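You operate a simulated robot arm through the tools that you are given. There is no shell and no other tool. Be economical: measure what you need, move in short steps, check, and stop when the job is done.

Carry out the task below with a simulated robot arm. There is one attempt and no reset: what you move stays moved.

TASK
Put one of the white crayons from the top of the wheel bench on top of the carton of valves.

It is judged by the outcome, as a careful person would: the job done as asked, and still so three seconds after it is handed in. It fails if anything else is knocked over, pushed out of place, dropped, spilled or broken.

THE ROBOT
A 7-joint arm with a two-finger parallel gripper, fixed in place. Base frame: the origin is at the foot of the arm, x ahead of it, y to its left, z up; the work surface is at about z = 0. Lengths are in mm, angles in degrees, forces in N, time in s.
With the tool pointing down near the work surface it reaches from about 240 to 620 mm from the base axis. Its first joint turns from -66.0 to 66.0 degrees. Payload 2.6 kg.
Tool frame: the origin (TCP) lies between the finger pads and is the grasp point; the fingertips stand 30 mm ahead of it; z points along the fingers, y is the line along which they close. The gripper opens to 94 mm. The fingers are 28 mm wide and 10 mm thick; the gripper's body (50 by 96 mm) begins 55 mm behind the TCP.
Orientation is told as [roll, pitch, yaw] about the base's x, y, z axes, in that order, counted from this pose: with the fingers straight down and closing along the base's y, the tool's x points along the base's -x, its y along +y and its z along -z.

THE INTERFACE
- The arm moves only by the tool play_rows. Its argument "deltas" is a list of rows, each an object of numbers (a shift or turn left out is 0, a gripper value left out holds the last): "hand": the gripper command, from -1 (fully open) to 1 (shut), values between in proportion; "tx", "ty", "tz": the shift along the tool's x, y, z in mm; "ax", "ay", "az": the turn, a rotation vector about the tool's x, y, z in degrees. In form: [{"hand": .., "tx": .., "ty": .., "tz": .., "ax": .., "ay": .., "az": ..}, ...]. A call has 1 to 8 rows; each row is the pose to reach, as a shift and turn from the pose commanded when the call began, along the tool's axes at that moment. A row lasts 0.2 s, in which the tool goes at most 50 mm and 8.6 degrees; a call with a longer step from one row to the next is refused whole, and so is a gripper value outside its range. A pose out of reach is approached as far as the arm can. The call stops where the force on the tool passes 40 N (or 10 N more than at its start, if that is more) or the arm is blocked; 0.2 s more then pass. The fingers move at their own pace (about 72 mm/s each) and stop on an object; they squeeze with about 34 N. The grip force told is the motor's: it shows also when the fingers shut on nothing. Time passes only in rows, and 0.2 s behind the last, so rows that repeat a pose let the fingers close. It gives the time, the measured TCP pose, the force on the tool (base axes), the opening and the grip force at its end, in the units of the frame above (readings bear some noise).
- Cameras (640 x 400 px; columns grow to the right, rows downward): "scene" is fixed at [26.6, 424.9, 565.2]; the picture's right is [-0.84, -0.54, 0.00], its down [-0.30, 0.47, -0.83] and it looks along [0.44, -0.70, -0.56] (base axes); focal length 325 px, centre (320, 200). "wrist" rides on the gripper at [-37, 0, -58] in the tool frame; the picture's right is [0.00, -1.00, 0.00], its down [0.97, 0.00, -0.24] and it looks along [0.24, 0.00, 0.97] (tool axes); focal length 218 px, centre (320, 200).
- snapshot(camera): a new picture of that camera. No time passes.
- probe_pixels(camera, pixels): there is no depth. For up to 12 entries [column, row, z] of the newest picture of that camera ("zoom" is the newest enlarged one), the place [x, y] in the base frame at which the ray of that pixel passes the height z, good to about 3 mm. No time passes.
- enlarge(camera, box): a new picture of the part [left, top, right, bottom] of that camera's present view, enlarged. No time passes.
- sign_off(): hands the job in; it is judged then, once.

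Work in short steps. Measure before you move; look again where a grasp or a placing could have gone wrong, and mend it. You have 60 turns and 22 pictures in all, the two below and enlarged ones among them. Open the gripper and draw the arm clear of the work before you hand the job in, unless the task says otherwise; then end with one line.

The tools are called after "Emit:" by a JSON object that holds its "fn" and its "kwargs". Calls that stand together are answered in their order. play_rows: Moves the arm, as the interface text tells. Its arguments: {"type":"object","properties":{"deltas":{"type":"array"}},"required":["deltas"]} The other tools are called the same way: snapshot (camera) takes a picture; probe_pixels (camera, pixels) gives the place at which the rays of pixels pass given heights; enlarge (camera, box) takes an enlarged picture of a part of a camera's view; sign_off () hands the job in.

At the start:

```text
t: 0.0
ee_pos: [359.5, -11.0, 365.7]
orientation: [0.0, 0.0, 0.1]
ft_force: [0.2, -0.4, 0.4]
opening: 94.1
finger_force: 0.0
```

scene: 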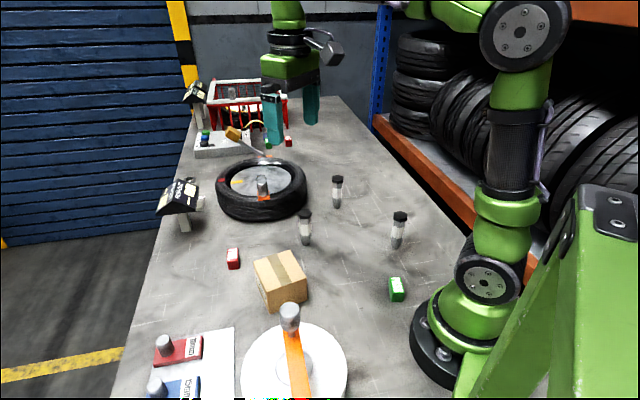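
wrist: 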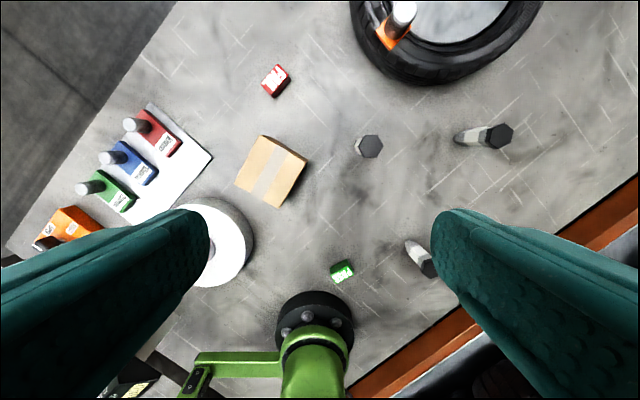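

The objects need identifying first: I'll enlarge the bench and the far end.

Emit:
{"fn": "enlarge", "kwargs": {"camera": "scene", "box": [200, 150, 440, 310]}}

Emit:
{"fn": "enlarge", "kwargs": {"camera": "wrist", "box": [220, 60, 540, 300]}}

Emit:
{"fn": "enlarge", "kwargs": {"camera": "scene", "box": [150, 70, 330, 240]}}

```text
2.50 times, centred on (320, 230) of scene
```

zoom: 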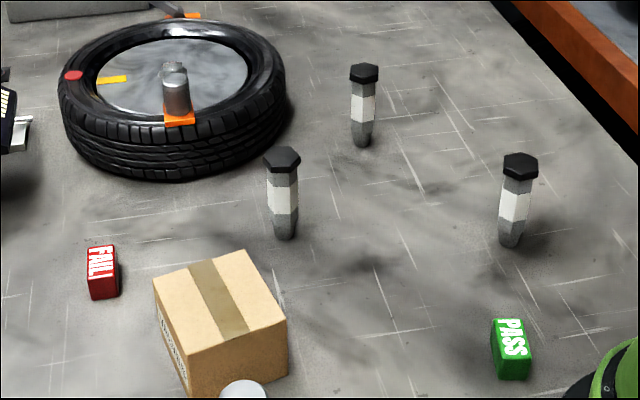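

```text
1.67 times, centred on (380, 180) of wrist
```

zoom: 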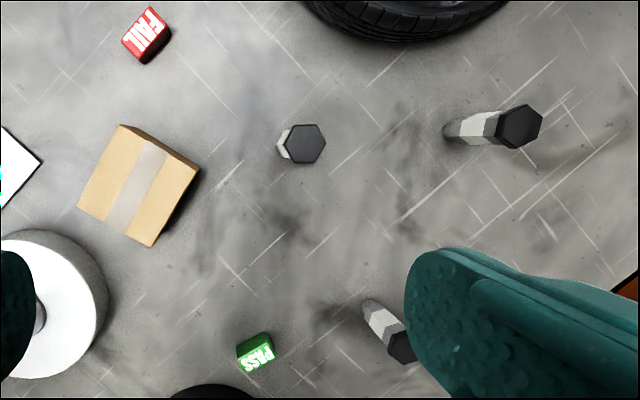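

```text
2.35 times, centred on (240, 155) of scene
```

zoom: 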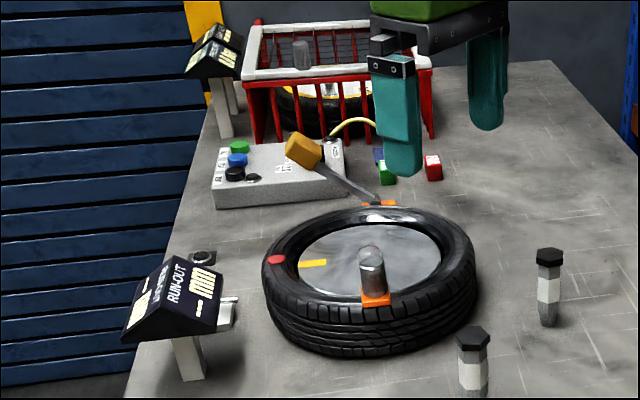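

The three hex-shaped, white-banded pieces with black caps are the crayons; the brown box is the carton. I'll probe the crayon feet and caps and the carton's corners in the scene.

Emit:
{"fn": "probe_pixels", "kwargs": {"camera": "scene", "pixels": [[306, 244, 0], [337, 207, 0], [396, 247, 0], [304.5, 214, 60], [304.5, 214, 80], [400, 216, 60], [400, 216, 80], [253, 262, 50], [289, 250, 50], [307, 276, 50], [269, 291, 50], [307, 295, 0]]}}

Emit:
{"fn": "probe_pixels", "kwargs": {"camera": "wrist", "pixels": [[369, 146, 60], [369, 146, 80], [499, 136, 60], [499, 136, 80], [459, 139, 0], [407, 244, 0], [263, 135, 50], [307, 160, 50], [279, 207, 50], [235, 184, 50], [279, 207, 0], [369, 146, 70]]}}

```text
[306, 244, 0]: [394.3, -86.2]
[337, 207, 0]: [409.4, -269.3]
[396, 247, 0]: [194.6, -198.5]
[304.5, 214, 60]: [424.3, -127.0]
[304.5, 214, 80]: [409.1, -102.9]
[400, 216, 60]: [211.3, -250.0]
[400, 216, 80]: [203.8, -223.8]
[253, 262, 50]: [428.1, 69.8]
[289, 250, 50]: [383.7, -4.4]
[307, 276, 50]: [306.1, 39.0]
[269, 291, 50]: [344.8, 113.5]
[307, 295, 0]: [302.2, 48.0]
```

```text
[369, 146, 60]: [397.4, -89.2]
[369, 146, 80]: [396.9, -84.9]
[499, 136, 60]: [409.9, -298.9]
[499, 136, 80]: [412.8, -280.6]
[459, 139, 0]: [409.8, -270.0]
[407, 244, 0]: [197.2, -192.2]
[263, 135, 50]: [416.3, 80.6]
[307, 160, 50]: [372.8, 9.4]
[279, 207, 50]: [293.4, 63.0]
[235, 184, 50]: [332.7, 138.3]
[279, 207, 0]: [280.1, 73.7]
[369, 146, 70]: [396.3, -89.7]
```

Crayon A stands at about (395, -87), cap top about z 95. The carton top is at about z 62, centre (354, 69). I'll move above crayon A and look at its hex facets.

Emit:
{"fn": "play_rows", "kwargs": {"deltas": [{"hand": -1, "tx": -9, "ty": -19, "tz": 40}, {"tx": -18, "ty": -38, "tz": 80}, {"tx": -27, "ty": -57, "tz": 120}, {"tx": -35.5, "ty": -76, "tz": 155}, {"tx": -35.5, "ty": -76, "tz": 165}]}}

Emit:
{"fn": "snapshot", "kwargs": {"camera": "wrist"}}

```text
t: 1.2
ee_pos: [395.5, -87.7, 199.7]
orientation: [0.1, 0.0, 0.1]
ft_force: [0.2, -1.0, -0.2]
opening: 93.9
finger_force: 0.0
```

```text
16 pictures are left
```

wrist: 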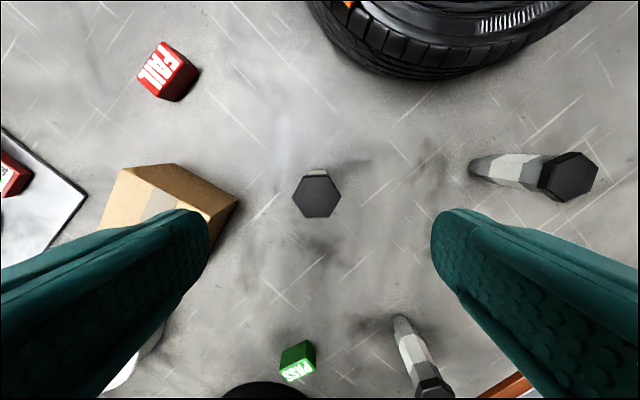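

Emit:
{"fn": "enlarge", "kwargs": {"camera": "wrist", "box": [270, 150, 366, 240]}}

Emit:
{"fn": "probe_pixels", "kwargs": {"camera": "wrist", "pixels": [[317, 196, 95], [293, 195, 95], [341, 197, 95], [317, 172, 75], [317, 217, 95], [318, 173, 95]]}}

```text
4.44 times, centred on (318, 195) of wrist
```

zoom: 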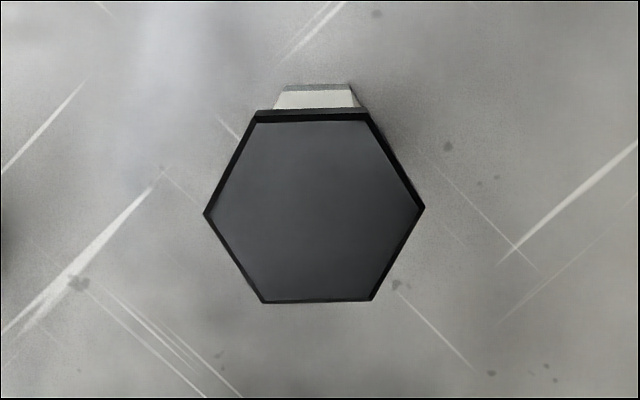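

```text
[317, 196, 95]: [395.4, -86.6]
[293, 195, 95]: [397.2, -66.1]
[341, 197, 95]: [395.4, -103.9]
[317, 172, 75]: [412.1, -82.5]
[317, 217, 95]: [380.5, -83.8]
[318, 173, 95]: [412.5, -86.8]
```

The cap hexagon has vertices along base y, so its flats lie 30° off the closing line. It's centred at (395, -87). I'll turn 30° and descend to z about 56.

Emit:
{"fn": "play_rows", "kwargs": {"deltas": [{"az": 7.5}, {"az": 15}, {"az": 22.5}, {"az": 30}, {"az": 30, "tz": 40}, {"az": 30, "tz": 80}, {"az": 30, "tz": 120}, {"az": 30, "tz": 144}]}}

Emit:
{"fn": "snapshot", "kwargs": {"camera": "wrist"}}

Emit:
{"fn": "enlarge", "kwargs": {"camera": "scene", "box": [220, 150, 380, 310]}}

```text
t: 3.0
ee_pos: [394.0, -87.5, 55.7]
orientation: [-0.1, 0.1, -29.9]
ft_force: [-0.2, 0.5, 0.2]
opening: 93.8
finger_force: 0.1
```

```text
14 pictures are left
```

wrist: 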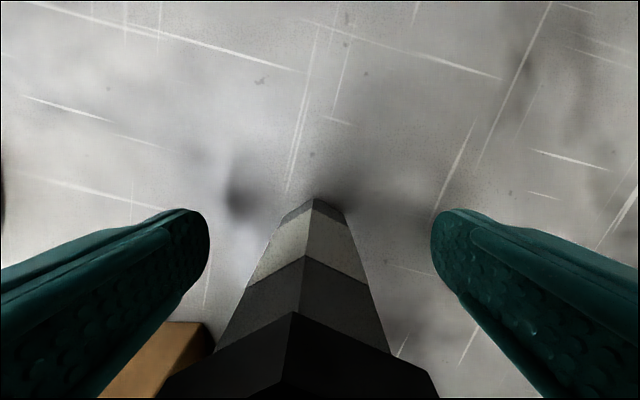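

```text
2.50 times, centred on (300, 230) of scene
```

zoom: 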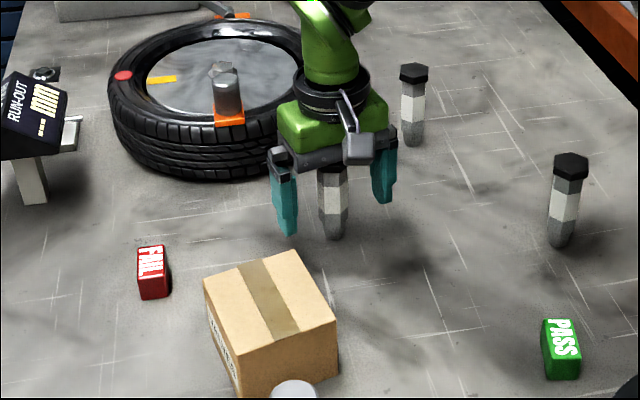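

The crayon stands between the fingers with its flats facing them (column about 313, close to centre). I'll close.

Emit:
{"fn": "play_rows", "kwargs": {"deltas": [{"hand": 1}, {"hand": 1}, {"hand": 1}, {"hand": 1}, {"hand": 1}]}}

Emit:
{"fn": "snapshot", "kwargs": {"camera": "wrist"}}

```text
t: 4.2
ee_pos: [394.4, -86.9, 57.9]
orientation: [0.0, 0.1, -30.1]
ft_force: [-0.4, -0.1, 0.3]
opening: 35.6
finger_force: 34.0
```

```text
12 pictures are left
```

wrist: 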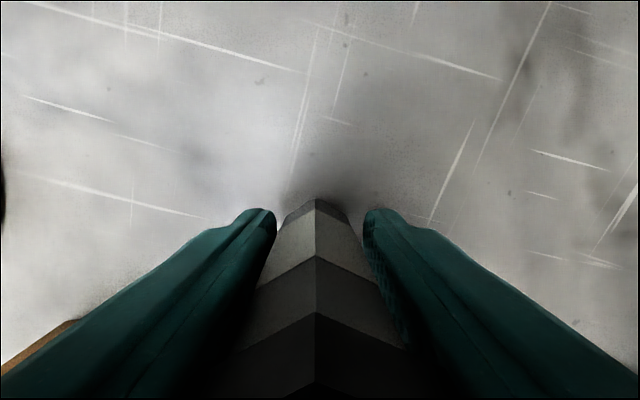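

Gripped at 35.6 mm with 34 N, crayon upright. I'll lift straight up 110 mm and check.

Emit:
{"fn": "play_rows", "kwargs": {"deltas": [{"tz": -15}, {"tz": -40}, {"tz": -75}, {"tz": -110}, {"tz": -110}]}}

Emit:
{"fn": "snapshot", "kwargs": {"camera": "wrist"}}

Emit:
{"fn": "snapshot", "kwargs": {"camera": "scene"}}

```text
t: 5.4
ee_pos: [394.9, -86.0, 166.7]
orientation: [0.0, 0.0, -30.0]
ft_force: [0.0, -0.7, 0.1]
opening: 35.2
finger_force: 33.8
```

```text
11 pictures are left
```

wrist: 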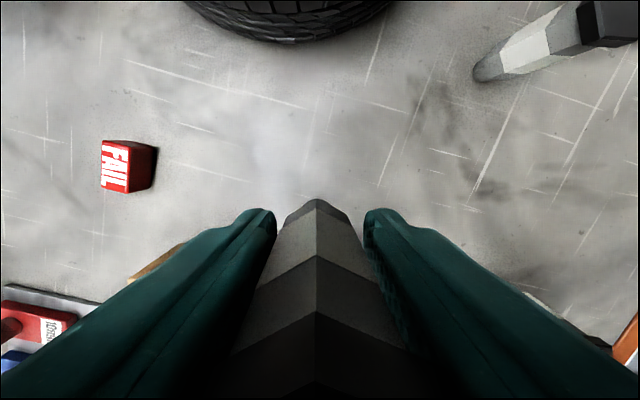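

```text
10 pictures are left
```

scene: 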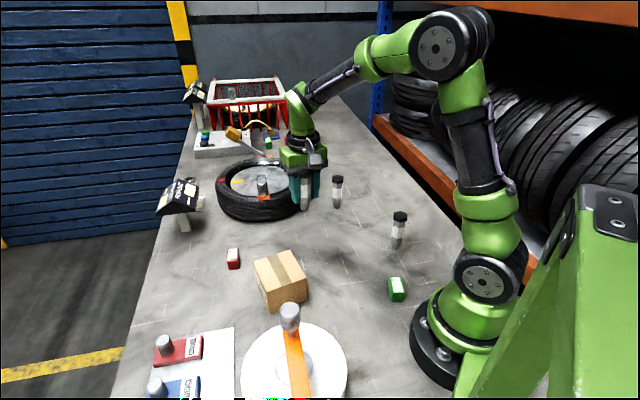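

Crayon held, foot about z 110. I'll locate the orange-armed knob next to the carton to be sure of clearance, and re-probe the carton's far/near corners at z 64.

Emit:
{"fn": "probe_pixels", "kwargs": {"camera": "scene", "pixels": [[290, 310, 60], [290, 310, 100], [290, 310, 150], [290, 330, 40], [253, 262, 64], [289, 250, 64], [307, 277, 64], [269, 291, 64]]}}

```text
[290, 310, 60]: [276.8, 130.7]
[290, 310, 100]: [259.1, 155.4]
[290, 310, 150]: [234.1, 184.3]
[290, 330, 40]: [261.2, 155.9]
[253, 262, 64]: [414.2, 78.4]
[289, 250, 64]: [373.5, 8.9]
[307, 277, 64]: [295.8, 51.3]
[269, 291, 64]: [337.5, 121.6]
```

Carton centre (355, 67), top z about 64, and the knob is well clear. I'll carry the crayon over the carton at this height.

Emit:
{"fn": "play_rows", "kwargs": {"deltas": [{"tx": 15, "ty": 15}, {"tx": 37, "ty": 37.5}, {"tx": 60, "ty": 61}, {"tx": 83, "ty": 84}, {"tx": 100, "ty": 101.5}, {"tx": 111, "ty": 112.5}, {"tx": 111, "ty": 112.5}]}}

Emit:
{"fn": "enlarge", "kwargs": {"camera": "scene", "box": [190, 180, 390, 320]}}

Emit:
{"fn": "snapshot", "kwargs": {"camera": "wrist"}}

```text
t: 7.0
ee_pos: [356.0, 66.3, 167.5]
orientation: [0.0, 0.0, -30.0]
ft_force: [0.5, -0.1, -0.2]
opening: 35.2
finger_force: 33.4
```

```text
2.86 times, centred on (290, 250) of scene
```

zoom: 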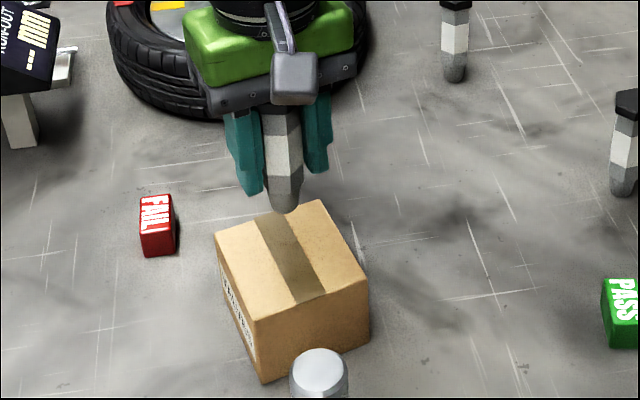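

```text
8 pictures are left
```

wrist: 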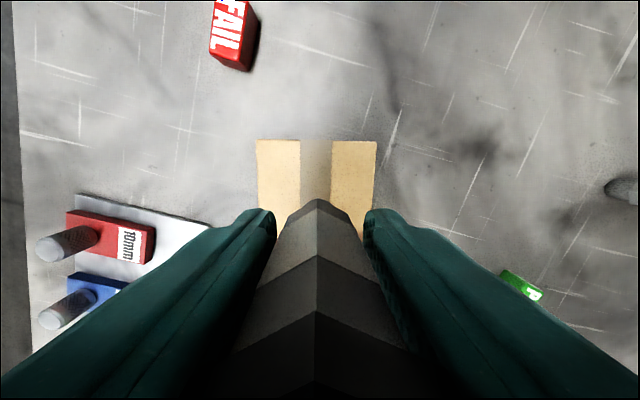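

The crayon is centred over the carton's tape strip (column 317). I'll lower 38 mm, then feel for contact.

Emit:
{"fn": "play_rows", "kwargs": {"deltas": [{"tz": 15}, {"tz": 28}, {"tz": 36}, {"tz": 40}, {"tz": 40}]}}

Emit:
{"fn": "enlarge", "kwargs": {"camera": "scene", "box": [230, 200, 350, 300]}}

```text
t: 8.2
ee_pos: [356.6, 66.0, 127.2]
orientation: [-0.1, -0.1, -30.0]
ft_force: [0.3, 0.6, -0.4]
opening: 35.5
finger_force: 33.8
```

```text
4.00 times, centred on (290, 250) of scene
```

zoom: 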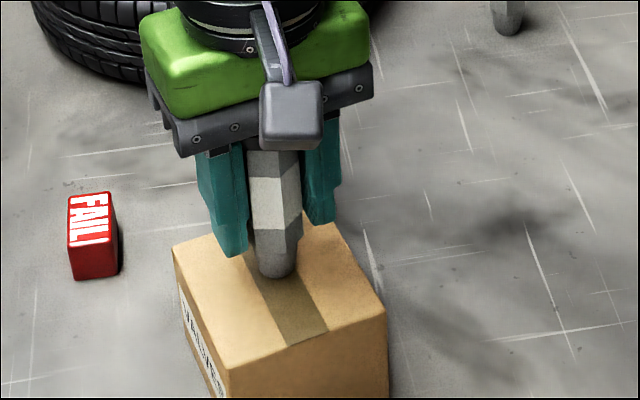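

The foot at zoom (277, 277) is just above the carton top with no force yet. I'll lower 3 mm at a time.

Emit:
{"fn": "play_rows", "kwargs": {"deltas": [{"tz": 1.5}, {"tz": 3}, {"tz": 3}]}}

Emit:
{"fn": "play_rows", "kwargs": {"deltas": [{"tz": 1}, {"tz": 2}, {"tz": 2}]}}

```text
t: 9.0
ee_pos: [357.5, 66.7, 125.9]
orientation: [0.4, -0.2, -30.0]
ft_force: [-4.5, -1.5, 40.2]
opening: 35.3
finger_force: 33.8
```

```text
t: 9.8
ee_pos: [358.0, 66.0, 124.1]
orientation: [0.4, -0.6, -30.0]
ft_force: [-1.2, -1.5, 44.4]
opening: 35.5
finger_force: 34.3
```

Contact at about z 126, pressing now with 44 N. I'll ease up to relieve it before releasing.

Emit:
{"fn": "play_rows", "kwargs": {"deltas": [{"tz": -1}, {"tz": -2}, {"tz": -2}]}}

```text
t: 10.6
ee_pos: [356.7, 66.0, 125.4]
orientation: [0.2, -0.2, -29.9]
ft_force: [4.3, -1.3, 27.2]
opening: 35.2
finger_force: 34.0
```

Emit:
{"fn": "play_rows", "kwargs": {"deltas": [{"tz": -0.6}, {"tz": -1.2}, {"tz": -1.2}]}}

Emit:
{"fn": "enlarge", "kwargs": {"camera": "scene", "box": [230, 200, 350, 300]}}

```text
t: 11.4
ee_pos: [355.0, 66.9, 125.9]
orientation: [0.1, -0.1, -30.0]
ft_force: [4.4, -0.3, 16.8]
opening: 35.2
finger_force: 34.2
```

```text
4.00 times, centred on (290, 250) of scene
```

zoom: 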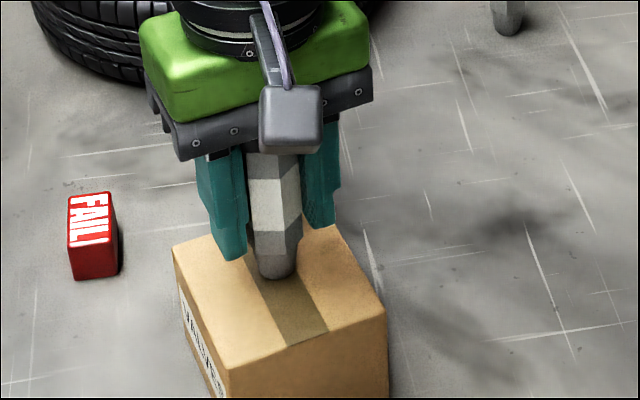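

Still 17 N down, carton unmoved. Ease up another 1.5 mm.

Emit:
{"fn": "play_rows", "kwargs": {"deltas": [{"tz": -0.7}, {"tz": -1.5}, {"tz": -1.5}]}}

```text
t: 12.2
ee_pos: [354.8, 65.8, 124.8]
orientation: [-0.1, 0.1, -30.0]
ft_force: [-0.4, -0.7, -0.6]
opening: 35.2
finger_force: 34.1
```

Force is zero with the foot at the top surface. I'll open gradually and wait.

Emit:
{"fn": "play_rows", "kwargs": {"deltas": [{"hand": 0.2}, {"hand": 0.1}, {"hand": 0.0}, {"hand": -0.3}, {"hand": -0.6}, {"hand": -1}, {"hand": -1}, {"hand": -1}]}}

Emit:
{"fn": "snapshot", "kwargs": {"camera": "wrist"}}

Emit:
{"fn": "enlarge", "kwargs": {"camera": "scene", "box": [230, 200, 350, 300]}}

```text
t: 14.0
ee_pos: [355.1, 64.5, 126.8]
orientation: [0.0, 0.0, -30.0]
ft_force: [0.2, -0.2, 0.3]
opening: 93.9
finger_force: 0.0
```

```text
5 pictures are left
```

wrist: 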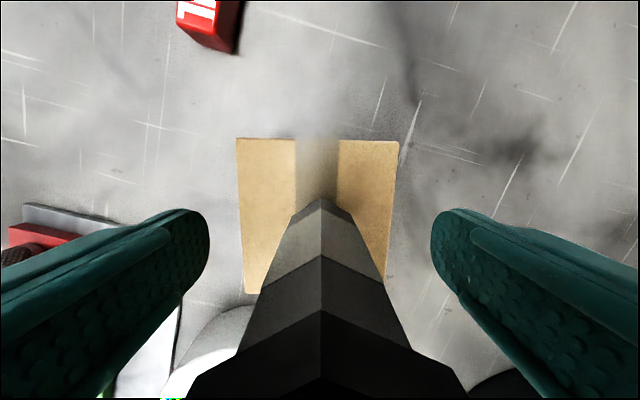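

```text
4.00 times, centred on (290, 250) of scene
```

zoom: 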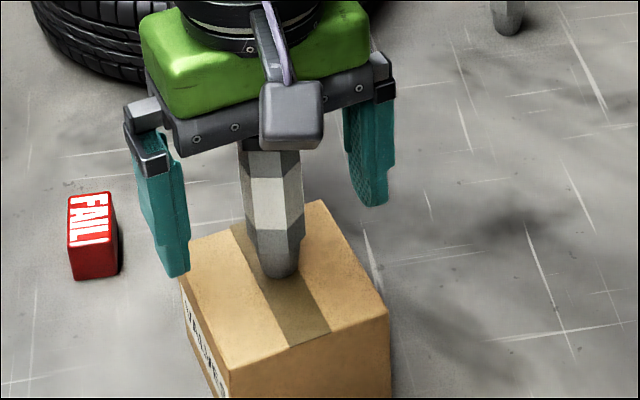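

The crayon stands free, upright between open fingers. I'll withdraw straight up.

Emit:
{"fn": "play_rows", "kwargs": {"deltas": [{"tz": -10}, {"tz": -35}, {"tz": -75}, {"tz": -115}, {"tz": -155}, {"tz": -190}, {"tz": -190}]}}

Emit:
{"fn": "snapshot", "kwargs": {"camera": "scene"}}

Emit:
{"fn": "snapshot", "kwargs": {"camera": "wrist"}}

```text
t: 15.6
ee_pos: [354.5, 66.8, 317.1]
orientation: [0.1, 0.0, -30.1]
ft_force: [-0.5, -1.1, -0.3]
opening: 94.2
finger_force: 0.0
```

```text
3 pictures are left
```

scene: 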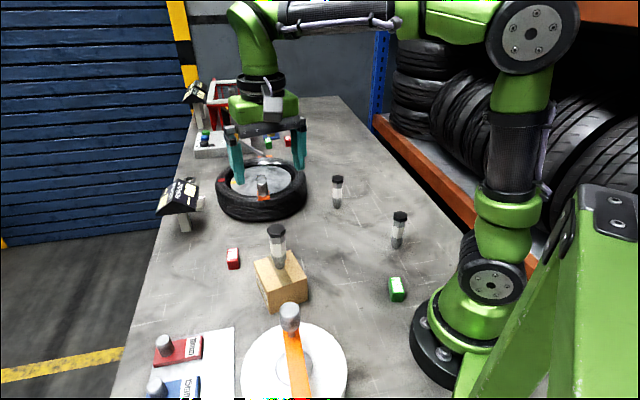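

```text
2 pictures are left
```

wrist: 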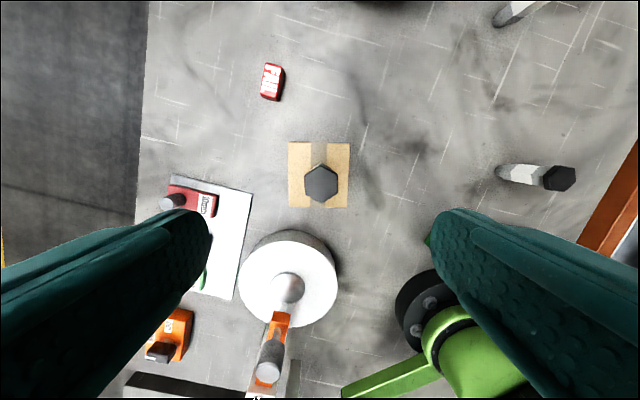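

The crayon stands upright on the carton at scene (277, 250). The carton and the other pieces are where they were, and the arm is clear, so I'm handing it in.

Emit:
{"fn": "sign_off", "kwargs": {}}

```text
The job is handed in.
```

One white crayon now stands upright on top of the carton of valves; nothing else looks disturbed, and I have handed the job in.
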